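You operate a simulated robot arm through the tools that you are given. There is no shell and no other tool. Be economical: measure what you need, move in short steps, check, and stop when the job is done.

You run a simulated robot arm. Do the job below in one go: nothing can be reset, and whatever is moved stays where it is left.

JOB
Put one of the line blocks from the inside of the blocks bin on the clear end of the wooden bench. Put the white bottle on the top of the drying rack away on the upper shelf of the bag rack. Take the spacer from the clear end of the wooden bench and leave it on the tool chest top. Close the bottom tool chest drawer. Close the middle tool chest drawer. Fetch the small grey paver and set it on top of the red thin paver. Put the red half brick on the top of the left plank bench away on the front of the centre plank. Put the paper bag marked "lime" from the top of the left plank bench on the free end of the centre plank and the paper bag that says "cement" on the top of the right workbench. Take the soft brush and leave it on the top of the steel lab table. Fetch the cube mould that says "M2" from the top of the right workbench and set it on top of the yellow half brick on the top of the left workbench. Pull the top tool chest drawer open. Do these in any order. Set down upright: line block, white bottle, cube mould.

It is judged by the outcome, as a careful person would: the job done as asked, and still so three seconds after it is handed in. It fails if anything else is knocked over, pushed out of place, dropped, spilled or broken.

ROBOT AND FRAMES
A 6-joint arm with a four-finger gripper on a trunk, on a base that drives. Base frame: it is fixed to the floor where the robot stands at the start and does not move with it; the origin is under the middle of the robot, x ahead of it, y to its left, z up. Units: mm, degrees, N and s.
With the tool pointing down near the work surface it reaches from about 620 to 820 mm from the robot's upright axis, wherever it stands. Its first joint turns from -166.0 to 166.0 degrees. Places, roughly: bottom tool chest drawer [500, -2600, 1000]; clear end of the wooden bench [600, -1900, 900]; cube mould [-8250, 4250, 1000]; free end of the centre plank (17x24 cm) [-4140, 4300, 640]; front of the centre plank (16x100 cm) [-5440, 4300, 640]; half brick (10x10x6 cm) [-8600, 3600, 900]; line block (4x9x5 cm) [700, 0, 500]; middle tool chest drawer [500, -2600, 1100]; paper bag [-5000, 1500, 750]; red half brick (10x10x6 cm) [-5000, 1500, 700]; red thin paver (20x10x4 cm) [-4400, 1600, 700]; small grey paver (6x6x3 cm) [-4700, 1600, 700]; soft brush (5x5x21 cm) [-6100, 4000, 700]; spacer [500, -2000, 1000]; tool chest top [600, -2600, 1300]; top of the right workbench [-8300, 5000, 800]; top of the steel lab table [-8300, 7200, 800]; top tool chest drawer [600, -2600, 1200]; upper shelf of the bag rack [-7600, 10900, 1300]; white bottle [750, 1250, 1250]. Payload 3.43 kg.
The tool frame sits at the grasp point between the pads (the TCP): z along the fingers, y along the line on which they close. The tips reach 30 mm beyond it. Largest opening 120 mm; the body of the gripper starts 85 mm behind the TCP.
Orientation is that of the tool frame in the base frame, as a unit quaternion [w, x, y, z]. With the fingers straight down and closing along the base's y, the tool's x points along the base's -x, its y along +y and its z along -z.

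CONTROLS
- The arm moves only by the tool play_rows. Its argument "commands" is a list of rows, each a list of 3 entries, a list of its own where there are three numbers: the gripper command, from -1 (fully open) to 1 (shut), values between in proportion, then the shift along the tool's x, y, z in units of 50 mm (1.0 is 50 mm), then the turn, a rotation vector about the tool's x, y, z in units of 8 degrees (1.0 is 8 degrees). In form: [[gripper, [tx, ty, tz], [ax, ay, az]], ...]. A call has 1 to 8 rows; each row shifts and turns the commanded pose from where the row before left it, along the tool's axes as they then stand. A call with a number of a shift or a turn outside -1 to 1 is refused whole. A row lasts 0.2 s, in which the tool goes at most 50 mm and 8.6 degrees; a call with a longer step from one row to the next is refused whole, and so is a gripper value outside its range. Where a pose cannot be reached the arm comes as near as it can. A force on the tool above 40 N (or 10 N above the force at the start of the call, whichever is more), or a blocked arm, ends the call early, and 0.2 s more pass. Each finger halts on what it meets, pressing with about 39 N; the grip force reading is that of the motor and also rises with nothing between the fingers. The clock runs only during rows and for 0.2 s after the last one: add rows that do not move to give the fingers time. The reply holds the time, the measured pose of the TCP, the force on the tool along the base axes, the opening and the grip force, in the units named above and with some noise, with the torque about the TCP (base axes, N m) and any sound that the robot's microphone picked up.
- Cameras (640 x 400 px; columns grow to the right, rows downward): "scene" is now at [31.5, 157.1, 1424.5]; the picture's right is [-0.63, -0.78, 0.00], its down [-0.67, 0.54, -0.51] and it looks along [0.40, -0.32, -0.86] (base axes); focal length 261 px, centre (320, 200). "wrist" rides on the gripper at [71, -17, -121] in the tool frame; the picture's right is [0.23, 0.97, 0.00], its down [-0.81, 0.19, -0.55] and it looks along [-0.54, 0.13, 0.83] (tool axes); focal length 275 px, centre (320, 200).
- grab_frame(camera): a new picture of that camera. No time passes.
- lift_body(by): slides the trunk up (or, below 0, down) by that many mm; the arm and the scene camera ride with it, the base frame stays. It gives what a move gives, with no picture.
- steer(legs): drives the robot by 1 to 6 legs, each [ahead, left, turn to the left] in mm, mm and degrees, along the robot's own axes; the way and the turn of a leg run together, so that a leg with both is an arc; at most 1500 mm and 180 degrees a leg. The arm and the cameras ride along, it lands a little off, and it stops where it bumps. It gives what a move gives.
- aim_head(pan, tilt): turns the head with the scene camera to pan (to the left, within 120 degrees either way) and tilt (down, from -29 to 69), counted from straight ahead of the robot. It gives what a move gives.
- pixel_to_xyz(camera, pixels): for up to 12 pixels [column, row] of the newest picture of that camera ("zoom" is the newest enlarged one), the place [x, y, z] in the base frame of the surface seen there, good to about 2 mm. No time passes.
- inspect(camera, box): a new picture of the part [left, top, right, bottom] of that camera's present view, enlarged. No time passes.
- job_done(): hands the job in; it is judged then, once.

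Work in short steps. Measure before you move; look again where a grasp or a placing could have gone wrong, and mend it. You have 357 turns and 276 pictures in all, those below and enlarged ones among them. Open the gripper and draw the arm clear of the work before you hand the job in, unless the task says otherwise; then end with one line.

The tools are called by a JSON object that holds its "method" and its "body". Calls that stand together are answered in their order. play_rows: Moves the arm, as the interface text tells. Its arguments: {"type":"object","properties":{"commands":{"type":"array","items":{"type":"array"}}},"required":["commands"]} The other tools are called the same way: lift_body (by) slides the trunk up or down; steer (legs) drives the base; aim_head (pan, tilt) turns the head that bears the scene camera; grab_frame (camera) takes a picture; pixel_to_xyz (camera, pixels) gives the place of the surface under pixels of a picture; inspect (camera, box) takes an enlarged picture of a part of a camera's view; job_done () hands the job in.

At the start:

```text
clock: 0.0
position: [363.8, -126.7, 850.7]
tcp_rot: [0.0, 0.0, 1.0, 0.0]
contact_force: [-0.1, 0.3, 0.4]
ft_torque: [0.0, 0.05, 0.04]
finger_gap: 119.9
gripper_force: 0.1
trunk travel left (down, up): [-25.0, 515.0]
robot x, y, heading: [3.6, 0.4, -0.1]
head pan, tilt: [-39.0, 59.4]
```

scene: 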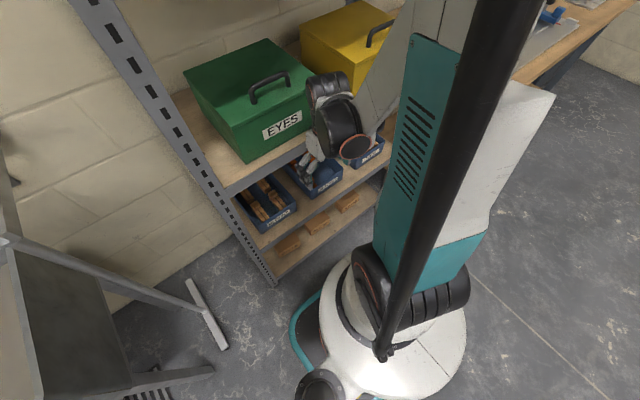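
wrist: 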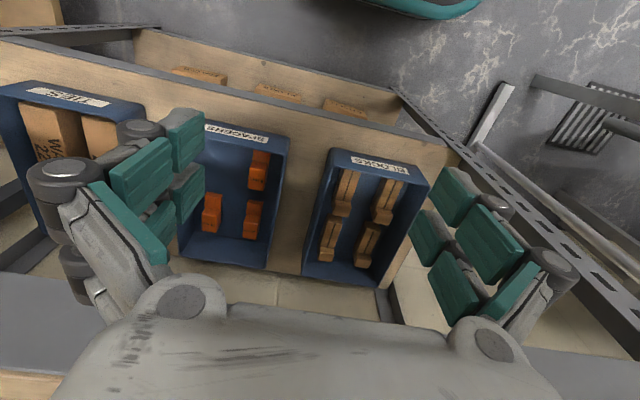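

The wrist picture shows the blocks bin (about 365,215) with four line blocks in it. I measure the blocks and look around with the head.

{"method": "pixel_to_xyz", "body": {"camera": "wrist", "pixels": [[347, 185], [385, 190], [330, 235], [368, 245], [375, 165], [340, 158], [425, 185], [330, 155], [305, 270], [378, 283], [350, 240], [400, 150]]}}

{"method": "inspect", "body": {"camera": "wrist", "box": [270, 120, 450, 300]}}

{"method": "aim_head", "body": {"pan": 0, "tilt": 35}}

{"method": "grab_frame", "body": {"camera": "scene"}}

```text
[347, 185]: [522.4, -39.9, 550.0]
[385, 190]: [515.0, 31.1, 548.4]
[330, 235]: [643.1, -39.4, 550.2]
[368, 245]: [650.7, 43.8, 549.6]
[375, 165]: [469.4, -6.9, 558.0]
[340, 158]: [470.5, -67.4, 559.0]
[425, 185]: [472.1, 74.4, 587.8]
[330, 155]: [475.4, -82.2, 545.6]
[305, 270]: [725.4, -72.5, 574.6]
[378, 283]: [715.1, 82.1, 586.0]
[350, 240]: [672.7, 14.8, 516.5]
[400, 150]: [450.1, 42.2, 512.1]
```

```text
2.22 times, centred on (360, 210) of wrist
```

zoom: 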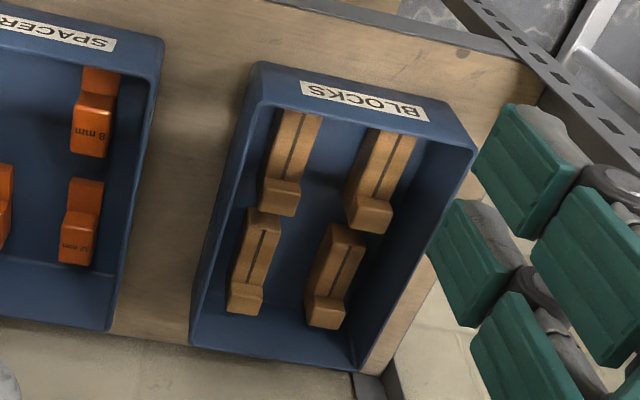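

```text
clock: 1.1
position: [361.8, -127.7, 851.5]
tcp_rot: [-0.001, 0.0, 1.0, 0.0]
contact_force: [-0.5, 0.8, -0.1]
ft_torque: [0.01, -0.02, 0.01]
finger_gap: 119.9
gripper_force: 0.0
trunk travel left (down, up): [-25.0, 515.0]
robot x, y, heading: [1.4, 1.3, -0.0]
head pan, tilt: [0.0, 35.0]
```

```text
272 pictures are left
```

scene: 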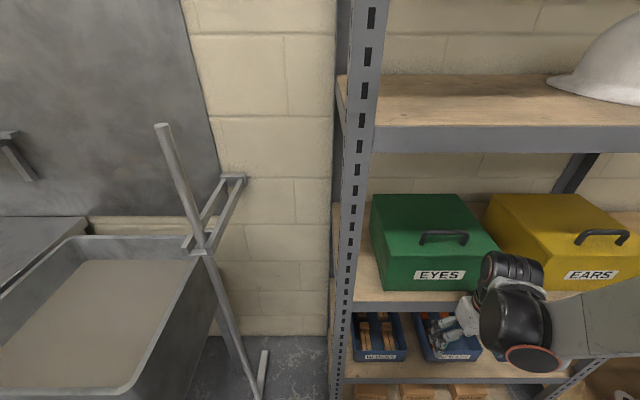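

The scene view shows the bins under a shelf carrying the EYES/EARS boxes. I measure the shelf geometry to see clearances.

{"method": "pixel_to_xyz", "body": {"camera": "scene", "pixels": [[360, 298], [364, 308], [420, 296], [440, 275], [375, 360], [365, 375], [350, 290], [345, 200], [460, 140], [365, 330], [385, 335], [260, 400]]}}

{"method": "inspect", "body": {"camera": "scene", "box": [320, 280, 500, 400]}}

{"method": "aim_head", "body": {"pan": 60, "tilt": 20}}

{"method": "grab_frame", "body": {"camera": "scene"}}

```text
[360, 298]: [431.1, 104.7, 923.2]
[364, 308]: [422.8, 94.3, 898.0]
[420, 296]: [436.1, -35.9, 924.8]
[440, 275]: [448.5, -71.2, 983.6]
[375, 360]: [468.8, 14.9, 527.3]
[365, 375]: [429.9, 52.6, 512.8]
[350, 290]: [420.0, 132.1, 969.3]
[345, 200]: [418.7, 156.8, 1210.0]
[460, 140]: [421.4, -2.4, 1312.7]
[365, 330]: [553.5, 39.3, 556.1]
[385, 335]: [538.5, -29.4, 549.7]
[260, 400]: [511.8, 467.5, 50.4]
```

```text
3.33 times, centred on (410, 340) of scene
```

zoom: 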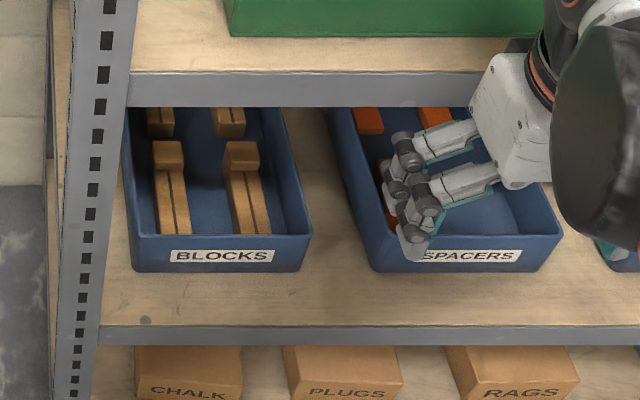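

```text
clock: 2.4
position: [361.1, -127.7, 851.3]
tcp_rot: [0.0, 0.001, 1.0, 0.0]
contact_force: [-0.9, -0.5, 0.7]
ft_torque: [0.0, 0.03, -0.02]
finger_gap: 120.1
gripper_force: 0.1
trunk travel left (down, up): [-25.0, 515.0]
robot x, y, heading: [0.6, 3.1, -0.1]
head pan, tilt: [60.0, 20.0]
```

```text
270 pictures are left
```

scene: 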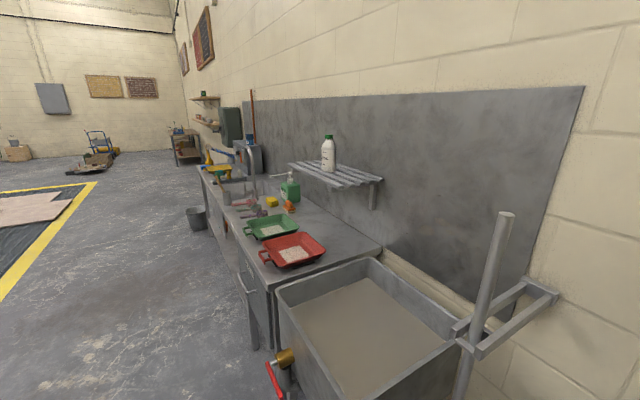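

The scene now shows the drying rack with the white bottle (328,155) to the left. I take a zoomed wrist view to measure the front blocks precisely.

{"method": "inspect", "body": {"camera": "wrist", "box": [300, 130, 460, 290]}}

{"method": "aim_head", "body": {"pan": -70, "tilt": 20}}

{"method": "grab_frame", "body": {"camera": "scene"}}

```text
2.50 times, centred on (380, 210) of wrist
```

zoom: 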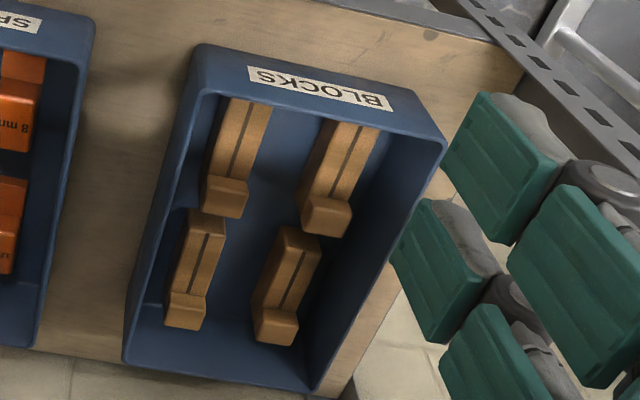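

```text
clock: 4.5
position: [362.2, -125.6, 851.6]
tcp_rot: [0.0, 0.0, 1.0, 0.001]
contact_force: [1.2, 1.1, 0.4]
ft_torque: [0.0, 0.01, 0.02]
finger_gap: 120.2
gripper_force: 0.1
trunk travel left (down, up): [-25.0, 515.0]
robot x, y, heading: [1.8, -1.6, 0.1]
head pan, tilt: [-70.0, 20.0]
```

```text
268 pictures are left
```

scene: 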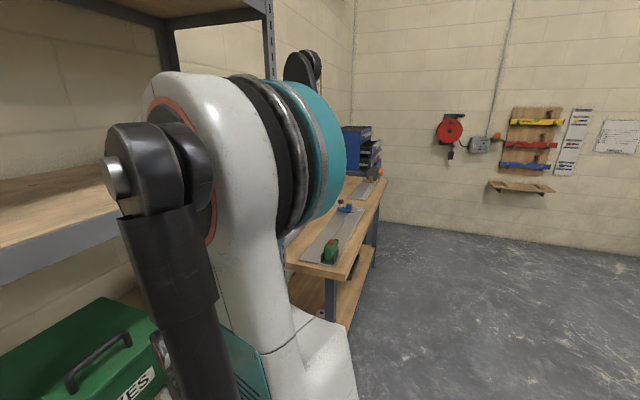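

Measure the front-left block (zoom 335,180) and its neighbours.

{"method": "pixel_to_xyz", "body": {"camera": "zoom", "pixels": [[340, 130], [330, 155], [375, 130], [308, 205], [346, 208], [325, 222], [318, 190], [290, 235], [420, 150], [385, 240], [265, 110], [225, 185]]}}

```text
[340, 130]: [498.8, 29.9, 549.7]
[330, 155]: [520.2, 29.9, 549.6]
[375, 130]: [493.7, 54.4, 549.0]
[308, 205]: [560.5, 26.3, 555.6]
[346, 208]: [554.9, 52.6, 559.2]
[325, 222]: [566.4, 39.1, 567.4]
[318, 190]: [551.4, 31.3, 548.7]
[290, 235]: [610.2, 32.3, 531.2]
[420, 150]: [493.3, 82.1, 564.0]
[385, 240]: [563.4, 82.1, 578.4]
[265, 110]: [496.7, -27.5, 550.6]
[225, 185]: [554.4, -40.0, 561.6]
```

Front-left block: centre about (520, 40), heel top z 569, floor about 516. I back the robot up so a tilted tool can reach under the shelf, and tilt the tool 40° forward.

{"method": "steer", "body": {"legs": [[-250, 0, 0]]}}

{"method": "play_rows", "body": {"commands": [[0.167, [0, 0, 0], [0, -1, 0]], [0.167, [0, 0, 0], [0, -1, 0]], [0.167, [0, 0, 0], [0, -1, 0]], [0.167, [0, 0, 0], [0, -1, 0]], [0.167, [0, 0, 0], [0, -1, 0]]]}}

{"method": "aim_head", "body": {"pan": 0, "tilt": 40}}

```text
clock: 6.2
position: [117.0, -127.6, 850.7]
tcp_rot: [0.0, 0.002, 1.0, 0.0]
contact_force: [0.4, -0.1, 0.4]
ft_torque: [0.02, 0.01, 0.01]
finger_gap: 120.1
gripper_force: 0.0
trunk travel left (down, up): [-25.0, 515.0]
robot x, y, heading: [-246.2, -1.2, -0.2]
head pan, tilt: [-70.0, 20.0]
```

```text
clock: 7.5
position: [120.5, -131.3, 892.6]
tcp_rot: [0.342, 0.001, 0.94, 0.0]
contact_force: [-0.2, 0.0, 0.0]
ft_torque: [-0.04, 0.0, 0.04]
finger_gap: 50.0
gripper_force: 0.0
out of reach, approached as far as the arm can: row 4, 5
trunk travel left (down, up): [-25.0, 515.0]
robot x, y, heading: [-242.7, -0.2, -0.1]
head pan, tilt: [-70.0, 20.0]
```

```text
clock: 8.9
position: [120.8, -130.3, 893.2]
tcp_rot: [0.34, 0.002, 0.94, -0.001]
contact_force: [-0.3, -1.0, 0.4]
ft_torque: [0.0, 0.01, 0.02]
finger_gap: 49.8
gripper_force: 0.1
trunk travel left (down, up): [-25.0, 515.0]
robot x, y, heading: [-237.7, 3.0, -0.1]
head pan, tilt: [0.0, 40.0]
```

Tilt reached at 40°. Now move forward, left and down toward a point ahead of the bin.

{"method": "play_rows", "body": {"commands": [[0.167, [-0.174, 0.486, 0.68], [0, 0, 0]], [0.167, [-0.174, 0.486, 0.68], [0, 0, 0]], [0.167, [-0.174, 0.486, 0.68], [0, 0, 0]], [0.167, [-0.174, 0.486, 0.68], [0, 0, 0]], [0.167, [-0.174, 0.486, 0.68], [0, 0, 0]], [0.167, [-0.174, 0.486, 0.68], [0, 0, 0]], [0.167, [-0.174, 0.486, 0.68], [0, 0, 0]]]}}

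{"method": "grab_frame", "body": {"camera": "wrist"}}

{"method": "grab_frame", "body": {"camera": "scene"}}

```text
clock: 10.5
position: [344.8, 41.3, 833.9]
tcp_rot: [0.34, 0.002, 0.94, -0.001]
contact_force: [0.2, 0.0, 0.8]
ft_torque: [0.03, -0.01, 0.02]
finger_gap: 49.9
gripper_force: 0.0
out of reach, approached as far as the arm can: row 1, 2, 3, 4, 5, 6, 7
trunk travel left (down, up): [-25.0, 515.0]
robot x, y, heading: [-240.0, 1.5, 0.0]
head pan, tilt: [0.0, 40.0]
```

```text
267 pictures are left
```

wrist: 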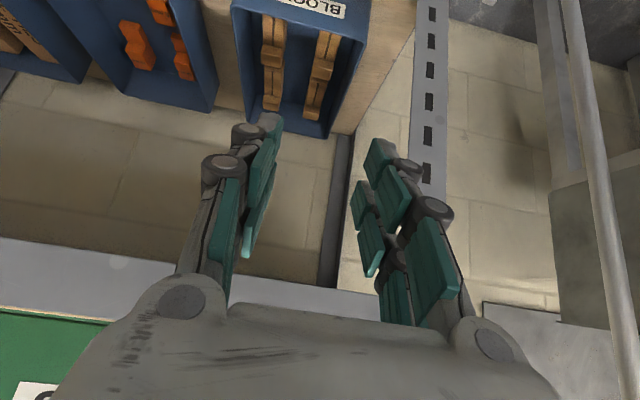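

```text
266 pictures are left
```

scene: 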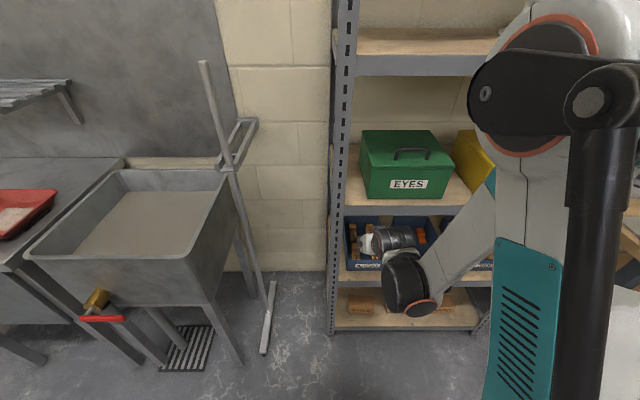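

The arm is folded too near its body here; I back up another 110 mm and continue forward-down.

{"method": "steer", "body": {"legs": [[-110, 0, 0]]}}

{"method": "play_rows", "body": {"commands": [[0.167, [0.2, 0, 0.8], [0, 0, 0]], [0.167, [0.2, 0, 0.8], [0, 0, 0]], [0.167, [0.2, 0, 0.8], [0, 0, 0]]]}}

```text
clock: 11.7
position: [233.2, 40.5, 834.6]
tcp_rot: [0.34, 0.001, 0.941, 0.0]
contact_force: [0.9, -0.2, -0.4]
ft_torque: [-0.01, 0.0, -0.01]
finger_gap: 50.0
gripper_force: 0.0
trunk travel left (down, up): [-25.0, 515.0]
robot x, y, heading: [-356.3, 2.0, -0.3]
head pan, tilt: [0.0, 40.0]
```

```text
clock: 12.4
position: [324.2, 42.2, 759.3]
tcp_rot: [0.339, 0.001, 0.941, 0.0]
contact_force: [0.0, -0.6, 0.0]
ft_torque: [0.0, 0.01, -0.01]
finger_gap: 50.0
gripper_force: 0.1
out of reach, approached as far as the arm can: row 1, 2, 3
trunk travel left (down, up): [-25.0, 515.0]
robot x, y, heading: [-352.5, 3.0, -0.0]
head pan, tilt: [0.0, 40.0]
```

Continue toward the pre-grasp point (448, 41, 630).

{"method": "play_rows", "body": {"commands": [[0.167, [-0.06, 0, 0.89], [0, 0, 0]], [0.167, [-0.06, 0, 0.89], [0, 0, 0]], [0.167, [-0.06, 0, 0.89], [0, 0, 0]], [0.167, [-0.06, 0, 0.89], [0, 0, 0]], [0.167, [0, 0, 0], [0, 0, 0]]]}}

{"method": "grab_frame", "body": {"camera": "wrist"}}

```text
clock: 13.7
position: [441.8, 43.3, 632.8]
tcp_rot: [0.341, 0.001, 0.94, 0.0]
contact_force: [-0.3, 0.5, 0.4]
ft_torque: [-0.02, 0.0, -0.02]
finger_gap: 50.1
gripper_force: 0.1
trunk travel left (down, up): [-25.0, 515.0]
robot x, y, heading: [-356.5, -4.0, 0.2]
head pan, tilt: [0.0, 40.0]
```

```text
265 pictures are left
```

wrist: 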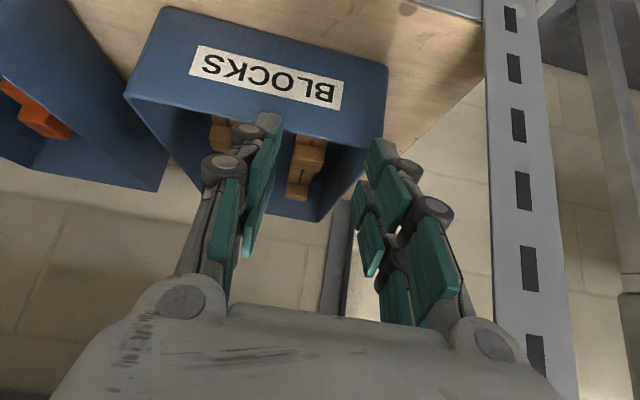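

Reachable now. I check the block and bin wall positions from this view before descending.

{"method": "inspect", "body": {"camera": "wrist", "box": [200, 90, 400, 240]}}

{"method": "pixel_to_xyz", "body": {"camera": "wrist", "pixels": [[290, 172], [315, 172], [298, 190], [305, 145], [335, 185], [260, 120], [385, 80], [262, 170], [370, 190]]}}

```text
2.67 times, centred on (300, 165) of wrist
```

zoom: 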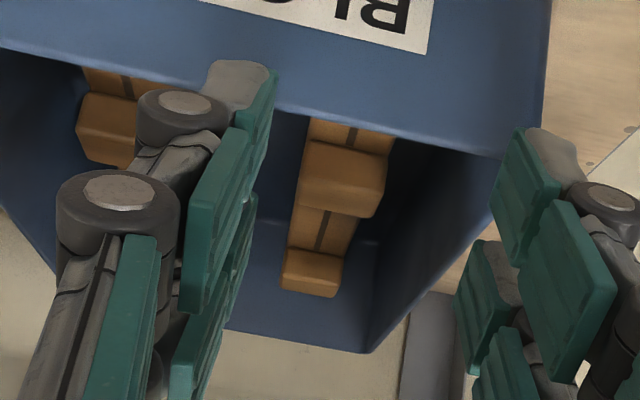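

```text
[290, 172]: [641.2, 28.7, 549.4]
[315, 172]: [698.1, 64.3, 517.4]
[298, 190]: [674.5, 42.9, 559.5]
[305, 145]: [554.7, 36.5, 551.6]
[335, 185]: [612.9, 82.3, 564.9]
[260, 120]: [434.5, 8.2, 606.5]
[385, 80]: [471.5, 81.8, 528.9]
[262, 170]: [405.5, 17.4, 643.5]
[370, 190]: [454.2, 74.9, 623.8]
```

Measure the heel edges in the zoom.

{"method": "pixel_to_xyz", "body": {"camera": "zoom", "pixels": [[304, 165], [383, 185], [310, 130], [390, 150], [340, 175], [310, 195], [365, 205], [400, 250], [260, 95], [505, 190]]}}

```text
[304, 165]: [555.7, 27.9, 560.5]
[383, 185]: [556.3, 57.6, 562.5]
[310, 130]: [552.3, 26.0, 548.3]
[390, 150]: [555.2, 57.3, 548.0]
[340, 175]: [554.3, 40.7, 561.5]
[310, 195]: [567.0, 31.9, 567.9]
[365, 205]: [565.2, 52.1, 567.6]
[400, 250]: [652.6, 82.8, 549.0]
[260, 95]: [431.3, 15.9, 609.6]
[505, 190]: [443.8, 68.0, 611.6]
```

Fingers (y 16–68) straddle the block (y 26–58). Advance to grasp and close.

{"method": "play_rows", "body": {"commands": [[0.167, [-0.025, 0, 0.72], [0, 0, 0]], [0.167, [-0.025, 0, 0.72], [0, 0, 0]], [0.167, [-0.025, 0, 0.72], [0, 0, 0]], [0.167, [0, 0, 0], [0, 0, 0]], [1, [0, 0, 0], [0, 0, 0]], [1, [0, 0, 0], [0, 0, 0]], [1, [0, 0, 0], [0, 0, 0]]]}}

{"method": "grab_frame", "body": {"camera": "wrist"}}

```text
clock: 14.1
position: [458.4, 44.0, 615.8]
tcp_rot: [0.341, 0.0, 0.94, 0.0]
contact_force: [-0.9, -0.7, 2.2]
ft_torque: [0.01, 0.1, 0.02]
finger_gap: 19.3
gripper_force: 17.3
trunk travel left (down, up): [-25.0, 515.0]
robot x, y, heading: [-353.4, 1.0, -0.1]
head pan, tilt: [0.0, 40.0]
stopped in row 2: the force on the tool passed its limit at 84 N (the readings are from after the stop); the commanded pose is now the measured one
```

```text
263 pictures are left
```

wrist: 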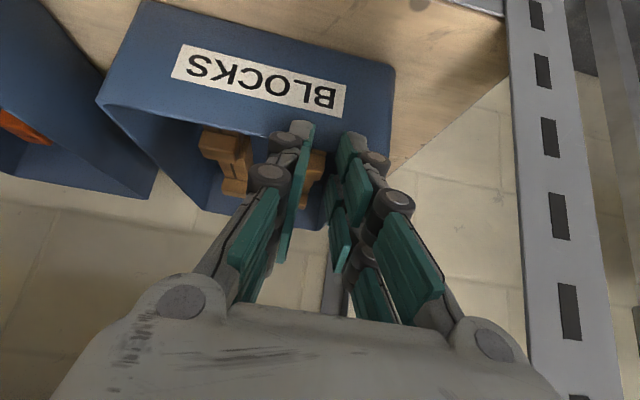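

The call stopped: the tip met the bin's front rim (z≈588). I back off along the tool, reduce tilt to 30°, reopen to 50 and re-measure.

{"method": "play_rows", "body": {"commands": [[0.167, [0, 0, -0.9], [0, 0, 0]], [0.167, [0, 0, -0.3], [0, 0.65, 0]], [0.167, [0, 0, 0], [0, 0.6, 0]], [0.167, [0, 0, 0], [0, 0, 0]]]}}

{"method": "grab_frame", "body": {"camera": "wrist"}}

{"method": "inspect", "body": {"camera": "wrist", "box": [120, 0, 440, 240]}}

```text
clock: 15.1
position: [424.2, 47.2, 658.7]
tcp_rot: [0.255, -0.001, 0.967, 0.001]
contact_force: [0.1, 0.4, -0.5]
ft_torque: [0.01, 0.01, -0.01]
finger_gap: 49.9
gripper_force: 0.1
trunk travel left (down, up): [-25.0, 515.0]
robot x, y, heading: [-353.6, 0.2, 0.1]
head pan, tilt: [0.0, 40.0]
```

```text
262 pictures are left
```

wrist: 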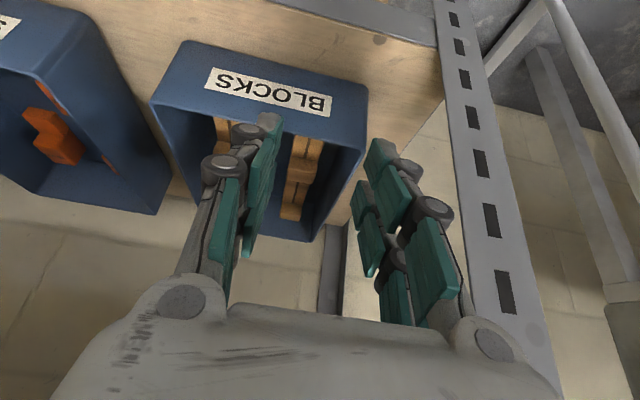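

```text
1.67 times, centred on (280, 120) of wrist
```

zoom: 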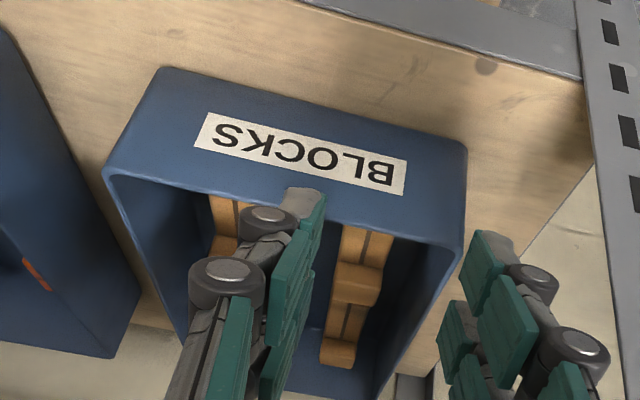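

{"method": "pixel_to_xyz", "body": {"camera": "zoom", "pixels": [[462, 255], [455, 150], [340, 280], [378, 288], [349, 232], [392, 240], [110, 170], [440, 248], [345, 226], [355, 300], [410, 300], [305, 235]]}}

```text
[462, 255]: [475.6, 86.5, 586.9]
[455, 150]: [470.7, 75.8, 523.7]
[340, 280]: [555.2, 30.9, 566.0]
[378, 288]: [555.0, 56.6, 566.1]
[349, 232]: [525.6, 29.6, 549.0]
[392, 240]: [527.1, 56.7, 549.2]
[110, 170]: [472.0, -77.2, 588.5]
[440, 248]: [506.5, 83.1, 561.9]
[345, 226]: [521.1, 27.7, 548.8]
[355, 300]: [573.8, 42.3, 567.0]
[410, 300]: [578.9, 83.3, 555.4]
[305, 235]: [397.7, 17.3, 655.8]
```

Rim at x≈475, z 587; block y 28–57. I go forward above the rim first, then down into the bin.

{"method": "play_rows", "body": {"commands": [[0.167, [-0.56, -0.04, 0.42], [0, 0, 0]], [0.167, [-0.56, -0.04, 0.42], [0, 0, 0]], [0.167, [0.14, 0, 0.65], [0, 0, 0]], [0.167, [0.14, 0, 0.65], [0, 0, 0]], [0.167, [0.14, 0, 0.65], [0, 0, 0]], [0.167, [0, 0, 0], [0, 0, 0]]]}}

{"method": "grab_frame", "body": {"camera": "wrist"}}

```text
clock: 16.5
position: [523.2, 39.8, 554.0]
tcp_rot: [0.257, 0.0, 0.967, 0.0]
contact_force: [-0.1, -1.4, -0.2]
ft_torque: [0.06, 0.03, 0.01]
finger_gap: 49.3
gripper_force: 0.1
trunk travel left (down, up): [-25.0, 515.0]
robot x, y, heading: [-352.1, -2.2, -0.1]
head pan, tilt: [0.0, 40.0]
```

```text
260 pictures are left
```

wrist: 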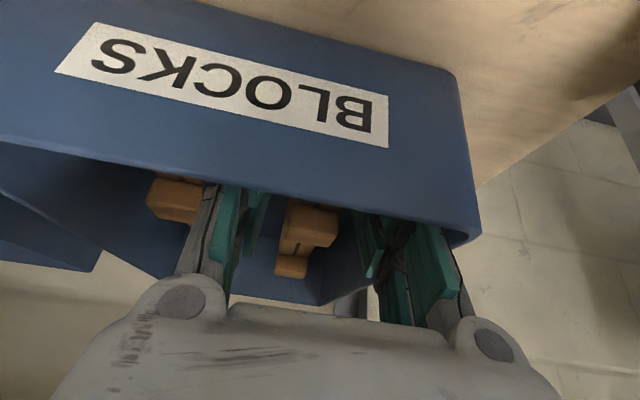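

Fingers straddle the block with no contact force. Close, then lift straight up slightly.

{"method": "play_rows", "body": {"commands": [[1, [0, 0, 0], [0, 0, 0]], [1, [0, 0, 0], [0, 0, 0]], [1, [0, 0, 0], [0, 0, 0]], [1, [-0.25, 0, -0.45], [0, 0, 0]], [1, [-0.25, 0, -0.45], [0, 0, 0]]]}}

{"method": "grab_frame", "body": {"camera": "wrist"}}

```text
clock: 17.7
position: [522.3, 41.4, 605.4]
tcp_rot: [0.256, 0.001, 0.967, 0.0]
contact_force: [0.6, -0.3, -0.5]
ft_torque: [0.01, 0.02, -0.02]
finger_gap: 0.0
gripper_force: 33.2
trunk travel left (down, up): [-25.0, 515.0]
robot x, y, heading: [-354.6, 1.2, -0.5]
head pan, tilt: [0.0, 40.0]
```

```text
259 pictures are left
```

wrist: 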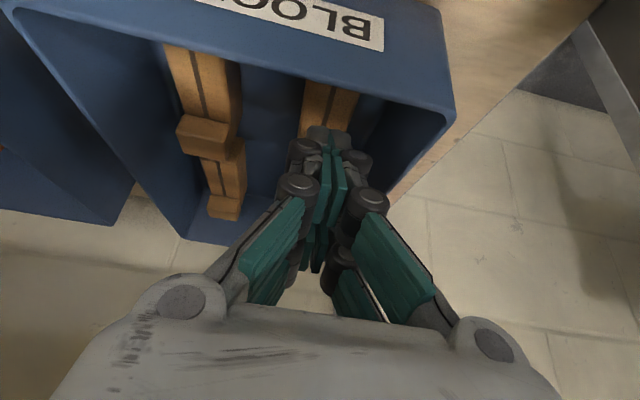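

The fingers closed empty (gap 0); the block stayed. I check where the fingertips really are relative to the TCP and re-measure the block.

{"method": "inspect", "body": {"camera": "wrist", "box": [220, 60, 420, 260]}}

{"method": "pixel_to_xyz", "body": {"camera": "wrist", "pixels": [[318, 130], [340, 135], [328, 215], [318, 265], [310, 105], [350, 105], [330, 95], [300, 180], [210, 140], [225, 160]]}}

```text
2.00 times, centred on (320, 160) of wrist
```

zoom: 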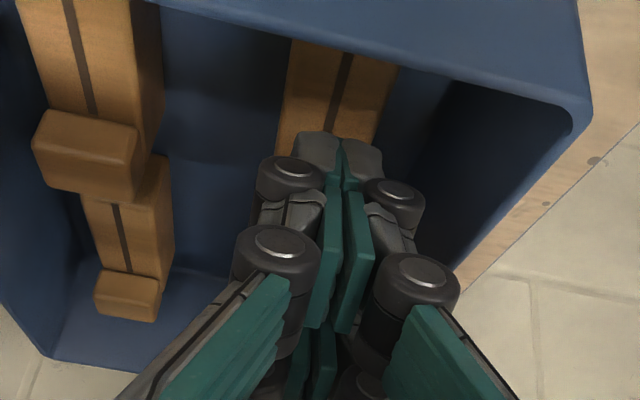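

```text
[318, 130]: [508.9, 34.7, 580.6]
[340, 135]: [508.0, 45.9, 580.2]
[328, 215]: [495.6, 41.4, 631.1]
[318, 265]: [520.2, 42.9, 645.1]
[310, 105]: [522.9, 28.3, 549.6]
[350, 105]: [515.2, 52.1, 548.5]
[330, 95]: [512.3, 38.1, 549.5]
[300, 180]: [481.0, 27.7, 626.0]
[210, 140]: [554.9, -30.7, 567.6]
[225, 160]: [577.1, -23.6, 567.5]
```

Tips are where expected but gripped only the thin front part. I'll regrip further back over the heel and deeper, checking the gap before lifting.

{"method": "play_rows", "body": {"commands": [[0.167, [0, 0, 0], [0, 0, 0]], [0.167, [0, 0, 0], [0, 0, 0]], [0.167, [0.08, 0.02, 0.6], [0, 0, 0]], [0.167, [0.08, 0, 0.62], [0, 0, 0]], [0.167, [0, 0, 0], [0, 0, 0]], [1, [0, 0, 0], [0, 0, 0]], [1, [0, 0, 0], [0, 0, 0]], [1, [0, 0, 0], [0, 0, 0]]]}}

{"method": "grab_frame", "body": {"camera": "wrist"}}

```text
clock: 19.5
position: [534.3, 41.2, 560.3]
tcp_rot: [0.257, 0.001, 0.967, 0.0]
contact_force: [0.6, 0.2, 0.6]
ft_torque: [-0.01, 0.01, 0.01]
finger_gap: 31.4
gripper_force: 39.3
out of reach, approached as far as the arm can: row 4
trunk travel left (down, up): [-25.0, 515.0]
robot x, y, heading: [-355.1, 4.0, -0.3]
head pan, tilt: [0.0, 40.0]
```

```text
257 pictures are left
```

wrist: 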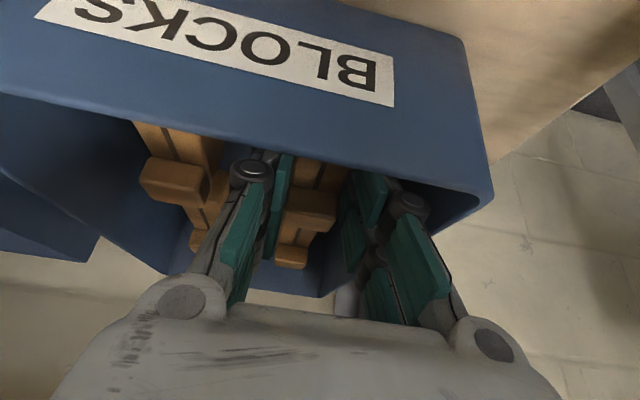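

Now gripping at 31.4 mm. Lift gently a little and check.

{"method": "play_rows", "body": {"commands": [[1, [-0.1, 0, -0.17], [0, 0, 0]], [1, [-0.1, 0, -0.17], [0, 0, 0]], [1, [-0.1, 0, -0.17], [0, 0, 0]], [1, [0, 0, 0], [0, 0, 0]]]}}

{"method": "grab_frame", "body": {"camera": "wrist"}}

```text
clock: 20.5
position: [533.9, 41.1, 592.9]
tcp_rot: [0.255, 0.0, 0.967, 0.0]
contact_force: [0.1, 0.4, -0.6]
ft_torque: [0.01, -0.01, 0.0]
finger_gap: 31.3
gripper_force: 39.3
trunk travel left (down, up): [-25.0, 515.0]
robot x, y, heading: [-353.5, 3.5, -0.2]
head pan, tilt: [0.0, 40.0]
```

```text
256 pictures are left
```

wrist: 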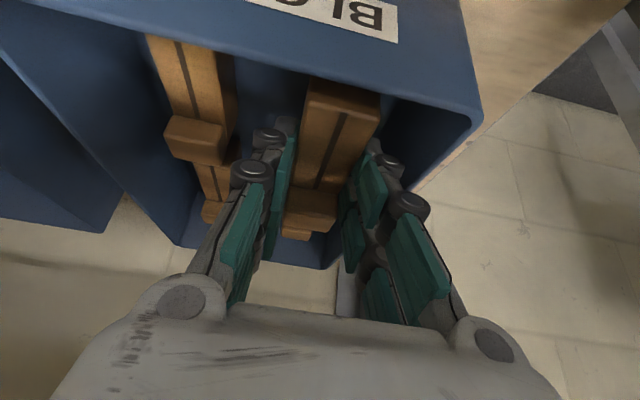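

The block is held clear of the floor. I lift further while tilting more (to stay off the upper shelf edge), then drive back out.

{"method": "play_rows", "body": {"commands": [[1, [-0.2, 0, -0.35], [0, -0.6, 0]], [1, [-0.23, 0, -0.33], [0, -0.65, 0]], [1, [-0.257, 0, -0.306], [0, 0, 0]], [1, [0, 0, 0], [0, 0, 0]]]}}

{"method": "grab_frame", "body": {"camera": "wrist"}}

```text
clock: 21.5
position: [535.0, 40.1, 653.6]
tcp_rot: [0.34, 0.001, 0.94, 0.0]
contact_force: [-0.3, 0.6, -0.2]
ft_torque: [0.02, 0.02, 0.03]
finger_gap: 31.4
gripper_force: 39.2
trunk travel left (down, up): [-25.0, 515.0]
robot x, y, heading: [-353.9, -0.1, -0.1]
head pan, tilt: [0.0, 40.0]
```

```text
255 pictures are left
```

wrist: 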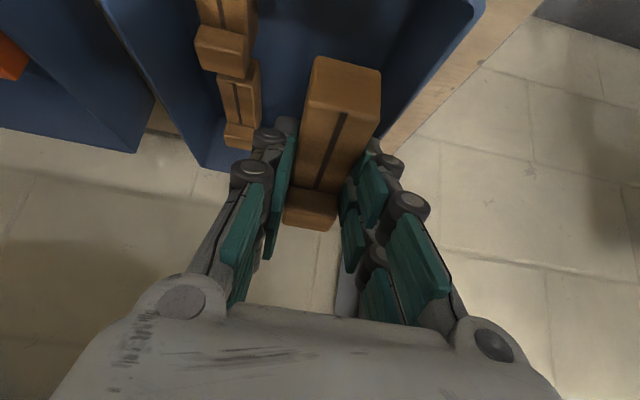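

Check that the block's front lower edge (345,62) clears the rim.

{"method": "pixel_to_xyz", "body": {"camera": "wrist", "pixels": [[320, 62], [375, 74], [345, 90], [345, 110], [440, 60], [310, 215]]}}

```text
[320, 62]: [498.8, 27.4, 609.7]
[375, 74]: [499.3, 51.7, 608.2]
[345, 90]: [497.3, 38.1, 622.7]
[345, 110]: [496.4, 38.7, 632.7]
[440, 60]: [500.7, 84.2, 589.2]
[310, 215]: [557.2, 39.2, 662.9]
```

Front lower edge is at z≈609, above the rim (588). Drive straight back, raise the trunk, and look toward the wooden bench.

{"method": "steer", "body": {"legs": [[-350, 0, 0]]}}

{"method": "lift_body", "body": {"by": 400}}

{"method": "steer", "body": {"legs": [[0, -1400, 0], [0, -450, 0]]}}

{"method": "aim_head", "body": {"pan": 0, "tilt": 30}}

{"method": "grab_frame", "body": {"camera": "scene"}}

{"method": "grab_frame", "body": {"camera": "wrist"}}

```text
clock: 23.8
position: [182.3, 45.4, 652.3]
tcp_rot: [0.339, -0.003, 0.941, 0.002]
contact_force: [-0.4, 0.4, -1.2]
ft_torque: [0.02, -0.01, 0.02]
finger_gap: 31.3
gripper_force: 39.1
trunk travel left (down, up): [-25.0, 515.0]
robot x, y, heading: [-707.1, -2.6, 0.4]
head pan, tilt: [0.0, 40.0]
```

```text
clock: 27.6
position: [182.7, 45.7, 1052.8]
tcp_rot: [0.34, -0.004, 0.94, 0.002]
contact_force: [-0.4, 0.0, -0.2]
ft_torque: [-0.02, 0.0, 0.01]
finger_gap: 31.4
gripper_force: 39.0
trunk travel left (down, up): [-425.0, 115.0]
robot x, y, heading: [-703.1, 1.1, 0.5]
head pan, tilt: [0.0, 40.0]
```

```text
clock: 36.9
position: [161.6, -1853.2, 1053.0]
tcp_rot: [0.339, 0.016, 0.941, -0.006]
contact_force: [0.7, -0.9, -0.5]
ft_torque: [0.04, -0.02, 0.03]
finger_gap: 31.5
gripper_force: 39.1
trunk travel left (down, up): [-425.0, 115.0]
robot x, y, heading: [-729.7, -1860.3, -1.9]
head pan, tilt: [0.0, 40.0]
```

```text
clock: 37.6
position: [163.2, -1853.2, 1052.7]
tcp_rot: [0.34, 0.017, 0.94, -0.007]
contact_force: [-0.1, -0.7, -1.0]
ft_torque: [-0.04, 0.01, -0.03]
finger_gap: 31.6
gripper_force: 39.2
trunk travel left (down, up): [-425.0, 115.0]
robot x, y, heading: [-731.8, -1866.8, -2.0]
head pan, tilt: [0.0, 30.0]
```

```text
254 pictures are left
```

scene: 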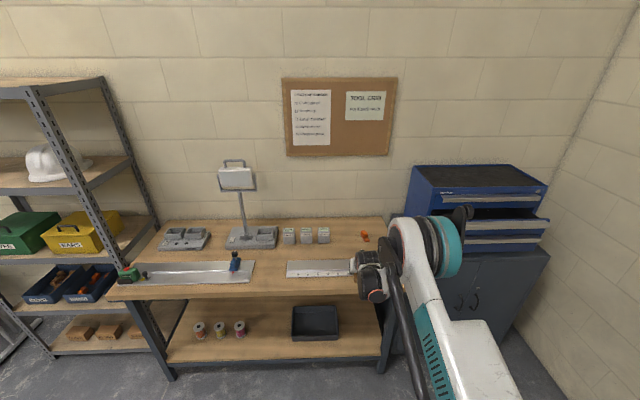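

```text
253 pictures are left
```

wrist: 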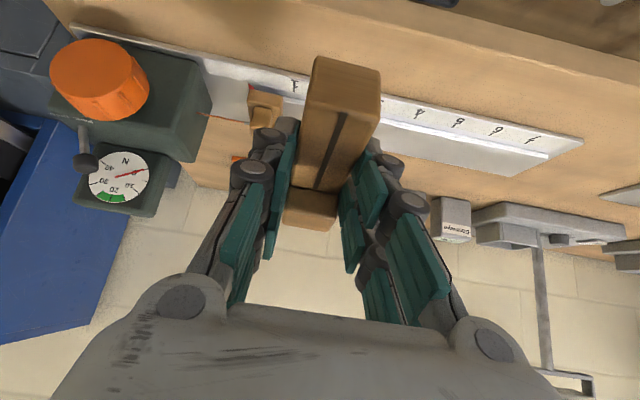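

The bench's right end holds the orange spacer (364,236). I zoom in there and on the tool chest.

{"method": "inspect", "body": {"camera": "scene", "box": [270, 200, 430, 310]}}

{"method": "pixel_to_xyz", "body": {"camera": "scene", "pixels": [[364, 236], [380, 220], [340, 245], [350, 240], [384, 255], [340, 232], [300, 270], [345, 262], [340, 280], [130, 283], [350, 288], [380, 240]]}}

{"method": "inspect", "body": {"camera": "scene", "box": [380, 140, 560, 270]}}

```text
3.64 times, centred on (350, 255) of scene
```

zoom: 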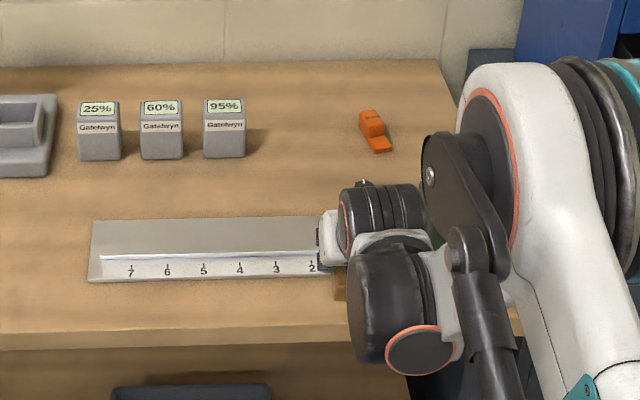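

```text
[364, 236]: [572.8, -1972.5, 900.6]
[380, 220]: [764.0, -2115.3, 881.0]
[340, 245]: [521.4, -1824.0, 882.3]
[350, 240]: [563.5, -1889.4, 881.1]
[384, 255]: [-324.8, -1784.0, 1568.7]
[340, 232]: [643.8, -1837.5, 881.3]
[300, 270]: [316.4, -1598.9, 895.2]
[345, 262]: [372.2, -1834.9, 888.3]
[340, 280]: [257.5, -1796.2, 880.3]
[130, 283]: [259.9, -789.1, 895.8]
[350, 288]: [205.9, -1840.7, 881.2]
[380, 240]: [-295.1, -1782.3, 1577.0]
```

```text
3.08 times, centred on (470, 205) of scene
```

zoom: 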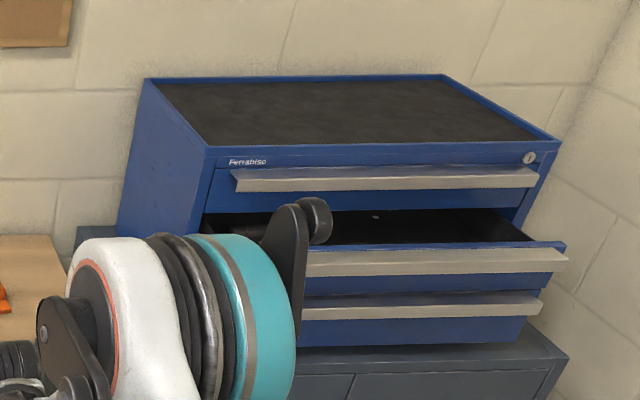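

I measure the wrist picture's items: the dial gauge, the small piece at (265,105), spacer (235,157) and the boxes.

{"method": "pixel_to_xyz", "body": {"camera": "wrist", "pixels": [[265, 105], [262, 88], [235, 158], [105, 75], [118, 180], [200, 130], [85, 160], [450, 215], [220, 160], [345, 65], [315, 215], [205, 70]]}}

{"method": "inspect", "body": {"camera": "wrist", "box": [0, 0, 320, 240]}}

```text
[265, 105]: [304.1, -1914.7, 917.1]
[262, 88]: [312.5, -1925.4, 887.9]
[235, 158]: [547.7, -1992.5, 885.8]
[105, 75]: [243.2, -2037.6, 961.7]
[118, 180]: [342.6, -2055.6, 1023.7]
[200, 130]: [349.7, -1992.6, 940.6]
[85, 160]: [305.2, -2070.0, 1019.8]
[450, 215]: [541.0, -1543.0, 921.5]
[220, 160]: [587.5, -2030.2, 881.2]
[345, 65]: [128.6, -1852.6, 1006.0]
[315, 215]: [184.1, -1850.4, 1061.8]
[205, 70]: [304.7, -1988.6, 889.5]
```

```text
1.67 times, centred on (160, 120) of wrist
```

zoom: 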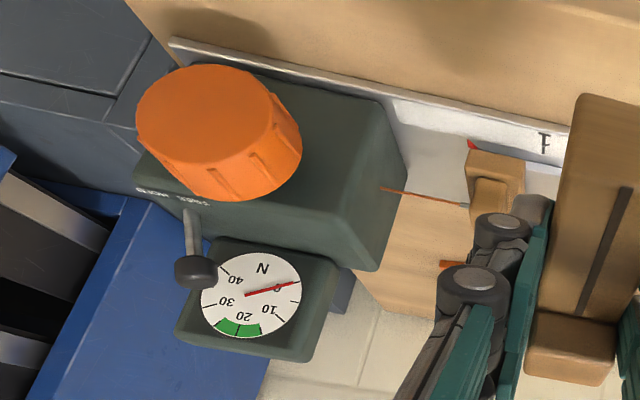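

The bench's clear end is behind the tester: x 450–750, y −1850…−2100, top z≈881, spacer at (560,−1980). I drive forward with the block high, aiming to place it near (585,−1870).

{"method": "steer", "body": {"legs": [[450, 0, 2]]}}

{"method": "grab_frame", "body": {"camera": "wrist"}}

{"method": "grab_frame", "body": {"camera": "scene"}}

```text
clock: 40.4
position: [612.1, -1828.4, 1050.8]
tcp_rot: [0.338, 0.0, 0.941, 0.0]
contact_force: [-0.3, 0.3, -1.7]
ft_torque: [0.04, 0.0, 0.02]
finger_gap: 31.2
gripper_force: 39.3
trunk travel left (down, up): [-425.0, 115.0]
robot x, y, heading: [-277.1, -1864.3, -0.1]
head pan, tilt: [0.0, 30.0]
```

```text
249 pictures are left
```

wrist: 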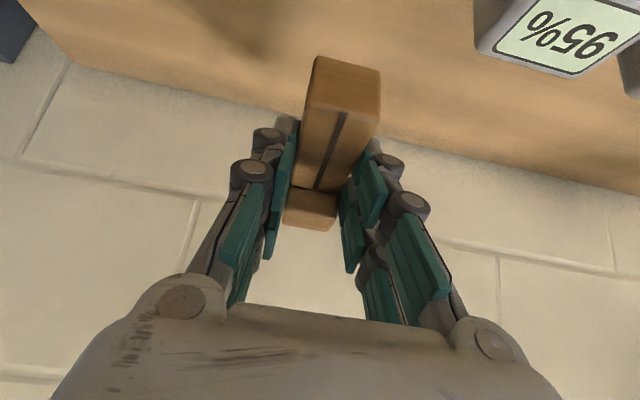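

```text
248 pictures are left
```

scene: 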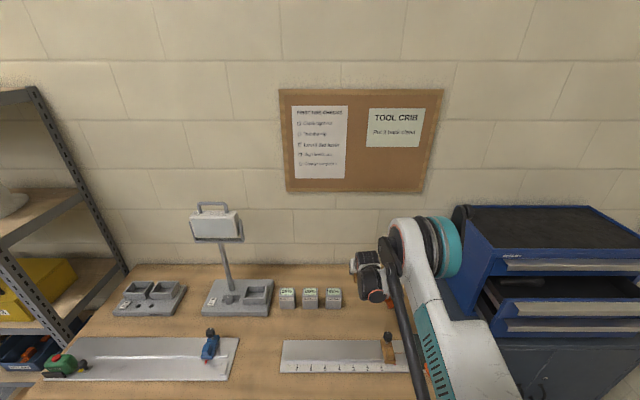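

Rotate back to the grasp tilt, shift right 47 mm, and descend to about 20 mm above the bench.

{"method": "play_rows", "body": {"commands": [[1, [0.18, -0.48, -0.15], [0, 0.65, 0]], [1, [0.18, -0.48, -0.15], [0, 0.65, 0]], [1, [0.346, 0, 0.61], [0, 0, 0]], [1, [0.346, 0, 0.61], [0, 0, 0]], [1, [0.346, 0, 0.61], [0, 0, 0]], [1, [0, 0, 0], [0, 0, 0]]]}}

{"method": "grab_frame", "body": {"camera": "wrist"}}

```text
clock: 41.8
position: [589.7, -1875.6, 949.6]
tcp_rot: [0.254, -0.001, 0.967, 0.001]
contact_force: [-0.2, 0.6, 0.5]
ft_torque: [0.01, -0.04, 0.0]
finger_gap: 31.5
gripper_force: 39.1
trunk travel left (down, up): [-425.0, 115.0]
robot x, y, heading: [-276.0, -1870.1, -0.1]
head pan, tilt: [0.0, 30.0]
```

```text
247 pictures are left
```

wrist: 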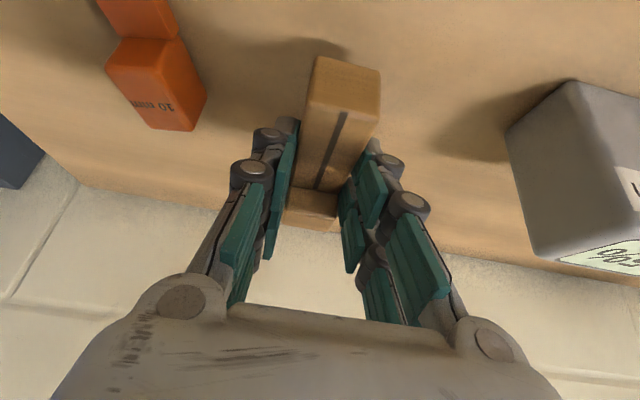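

Measure block bottom edge and the bench near it.

{"method": "pixel_to_xyz", "body": {"camera": "wrist", "pixels": [[322, 62], [375, 74], [345, 80], [290, 60], [420, 90], [150, 85], [140, 25], [335, 110]]}}

```text
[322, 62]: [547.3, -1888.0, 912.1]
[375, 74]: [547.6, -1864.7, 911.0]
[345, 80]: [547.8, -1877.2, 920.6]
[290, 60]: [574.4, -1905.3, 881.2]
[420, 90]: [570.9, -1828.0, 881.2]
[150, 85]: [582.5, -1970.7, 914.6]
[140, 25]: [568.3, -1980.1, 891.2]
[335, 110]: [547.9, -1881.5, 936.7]
```

Block bottom about 26 mm above the bench. Descend 22, then small steps watching the force.

{"method": "play_rows", "body": {"commands": [[1, [0.217, 0, 0.383], [0, 0, 0]], [1, [0.02, 0, 0.035], [0, 0, 0]], [1, [0.01, 0, 0.017], [0, 0, 0]], [1, [0, 0, 0], [0, 0, 0]]]}}

```text
clock: 42.8
position: [578.4, -1876.5, 939.9]
tcp_rot: [0.253, 0.0, 0.967, -0.001]
contact_force: [-1.0, 0.3, -1.3]
ft_torque: [0.03, -0.01, 0.0]
finger_gap: 31.5
gripper_force: 39.4
out of reach, approached as far as the arm can: row 1
trunk travel left (down, up): [-425.0, 115.0]
robot x, y, heading: [-276.1, -1865.5, 0.1]
head pan, tilt: [0.0, 30.0]
```

At reach limit; use the trunk to go down.

{"method": "lift_body", "body": {"by": -12}}

{"method": "grab_frame", "body": {"camera": "wrist"}}

```text
clock: 43.4
position: [579.6, -1875.4, 927.3]
tcp_rot: [0.253, 0.0, 0.967, 0.001]
contact_force: [0.3, 0.0, -0.8]
ft_torque: [-0.01, -0.01, 0.01]
finger_gap: 31.7
gripper_force: 39.1
trunk travel left (down, up): [-413.0, 127.0]
robot x, y, heading: [-278.6, -1869.2, -0.1]
head pan, tilt: [0.0, 30.0]
```

```text
246 pictures are left
```

wrist: 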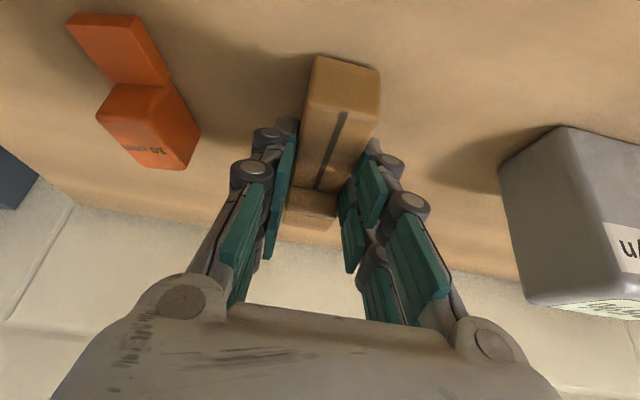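

{"method": "lift_body", "body": {"by": -3}}

{"method": "pixel_to_xyz", "body": {"camera": "wrist", "pixels": [[322, 62], [375, 76], [318, 57], [345, 62]]}}

```text
clock: 43.9
position: [578.0, -1876.0, 924.5]
tcp_rot: [0.254, 0.0, 0.967, 0.0]
contact_force: [0.4, -0.6, 3.4]
ft_torque: [0.0, -0.13, 0.01]
finger_gap: 31.4
gripper_force: 38.6
trunk travel left (down, up): [-410.0, 130.0]
robot x, y, heading: [-278.7, -1873.2, -0.1]
head pan, tilt: [0.0, 30.0]
```

```text
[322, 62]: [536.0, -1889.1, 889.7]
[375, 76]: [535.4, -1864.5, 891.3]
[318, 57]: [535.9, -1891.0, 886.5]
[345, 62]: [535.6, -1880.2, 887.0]
```

Contact (3.4 N). Release and withdraw along the tool.

{"method": "play_rows", "body": {"commands": [[0.1, [0, 0, 0], [0, 0, 0]], [0.1, [0, 0, 0], [0, 0, 0]], [0.1, [0, 0, -0.8], [0, 0, 0]], [0.1, [0, 0, -0.9], [0, 0, 0]], [0.1, [0, 0, -0.9], [0, 0, 0]], [0.1, [0, 0, 0], [0, 0, 0]]]}}

{"method": "grab_frame", "body": {"camera": "wrist"}}

```text
clock: 45.3
position: [514.2, -1876.1, 1040.4]
tcp_rot: [0.253, 0.0, 0.968, 0.0]
contact_force: [-0.5, 0.1, 0.4]
ft_torque: [0.01, 0.02, 0.0]
finger_gap: 54.2
gripper_force: 0.1
trunk travel left (down, up): [-410.0, 130.0]
robot x, y, heading: [-275.8, -1869.2, -0.3]
head pan, tilt: [0.0, 30.0]
```

```text
245 pictures are left
```

wrist: 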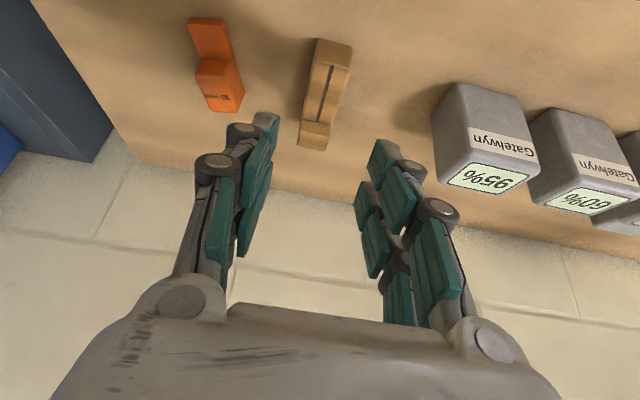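

Line block stands upright on the bench. Now measure the spacer.

{"method": "inspect", "body": {"camera": "wrist", "box": [170, 0, 290, 120]}}

{"method": "pixel_to_xyz", "body": {"camera": "wrist", "pixels": [[192, 22], [226, 22], [197, 60], [231, 60], [200, 75], [240, 75], [212, 110], [240, 108], [220, 95], [215, 40], [218, 66]]}}

```text
3.33 times, centred on (230, 60) of wrist
```

zoom: 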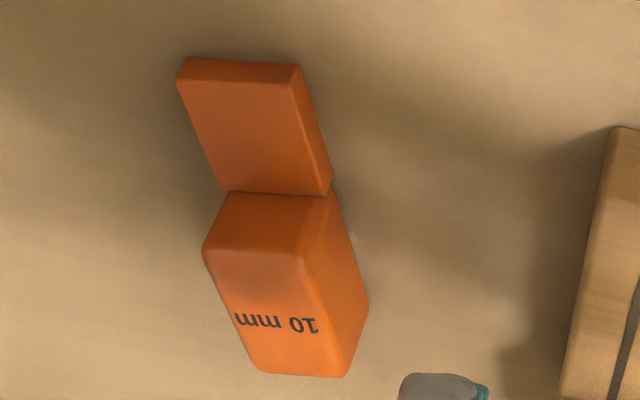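

```text
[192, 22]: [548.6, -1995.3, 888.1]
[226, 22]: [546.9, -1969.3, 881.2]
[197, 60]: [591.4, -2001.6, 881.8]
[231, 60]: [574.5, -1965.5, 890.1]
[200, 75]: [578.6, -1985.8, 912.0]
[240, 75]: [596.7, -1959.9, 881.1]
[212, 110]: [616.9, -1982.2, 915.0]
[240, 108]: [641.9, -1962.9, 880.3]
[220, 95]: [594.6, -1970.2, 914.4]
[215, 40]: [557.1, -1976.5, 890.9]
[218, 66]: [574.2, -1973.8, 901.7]
```

{"method": "pixel_to_xyz", "body": {"camera": "zoom", "pixels": [[207, 250], [300, 262], [258, 365], [335, 372], [190, 80], [288, 85], [225, 185], [322, 190], [362, 305], [335, 215]]}}

```text
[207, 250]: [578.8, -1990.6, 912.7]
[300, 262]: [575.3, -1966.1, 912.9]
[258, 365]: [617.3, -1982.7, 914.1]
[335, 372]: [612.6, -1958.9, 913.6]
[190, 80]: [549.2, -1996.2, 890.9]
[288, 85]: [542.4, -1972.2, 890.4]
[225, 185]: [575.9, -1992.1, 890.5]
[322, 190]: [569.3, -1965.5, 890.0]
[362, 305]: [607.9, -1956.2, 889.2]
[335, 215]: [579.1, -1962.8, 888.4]
```

Spacer heel centre ≈(596,−1974), yaw ≈12°, top 915. Shift the base, lower the trunk a bit and yaw the tool 12°.

{"method": "steer", "body": {"legs": [[60, -85, 0]]}}

{"method": "lift_body", "body": {"by": -30}}

{"method": "play_rows", "body": {"commands": [[0.1, [0, 0, 0], [-0.37, 0, -0.65]], [0.1, [0, 0, 0], [-0.37, 0, -0.65]], [0.1, [0, 0, 0], [0, 0, 0]]]}}

{"method": "grab_frame", "body": {"camera": "wrist"}}

```text
clock: 46.5
position: [573.7, -1961.3, 1036.6]
tcp_rot: [0.253, 0.001, 0.968, 0.0]
contact_force: [0.1, -0.8, -0.3]
ft_torque: [0.04, 0.05, 0.05]
finger_gap: 54.1
gripper_force: 0.0
trunk travel left (down, up): [-410.0, 130.0]
robot x, y, heading: [-214.3, -1955.6, 0.4]
head pan, tilt: [0.0, 30.0]
```

```text
clock: 47.2
position: [573.4, -1959.6, 1009.9]
tcp_rot: [0.253, 0.0, 0.967, 0.0]
contact_force: [0.5, 0.0, -1.2]
ft_torque: [0.0, -0.01, -0.02]
finger_gap: 53.7
gripper_force: 0.0
trunk travel left (down, up): [-380.0, 160.0]
robot x, y, heading: [-214.3, -1954.4, -0.2]
head pan, tilt: [0.0, 30.0]
```

```text
clock: 48.0
position: [573.2, -1962.2, 1009.0]
tcp_rot: [0.252, -0.101, 0.962, 0.027]
contact_force: [-1.3, 0.0, 0.1]
ft_torque: [0.01, -0.01, -0.02]
finger_gap: 54.1
gripper_force: 0.1
trunk travel left (down, up): [-380.0, 160.0]
robot x, y, heading: [-219.0, -1953.7, -0.0]
head pan, tilt: [0.0, 30.0]
```

```text
243 pictures are left
```

wrist: 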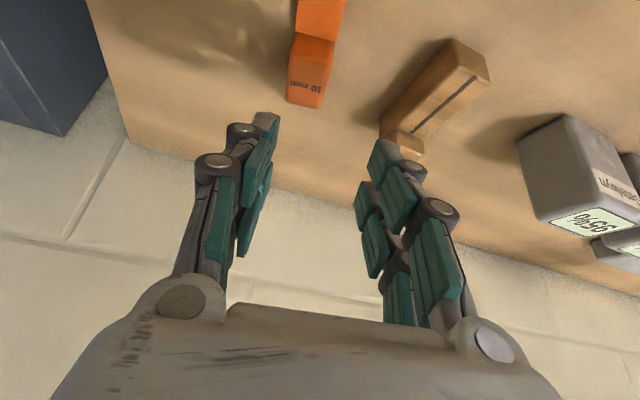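

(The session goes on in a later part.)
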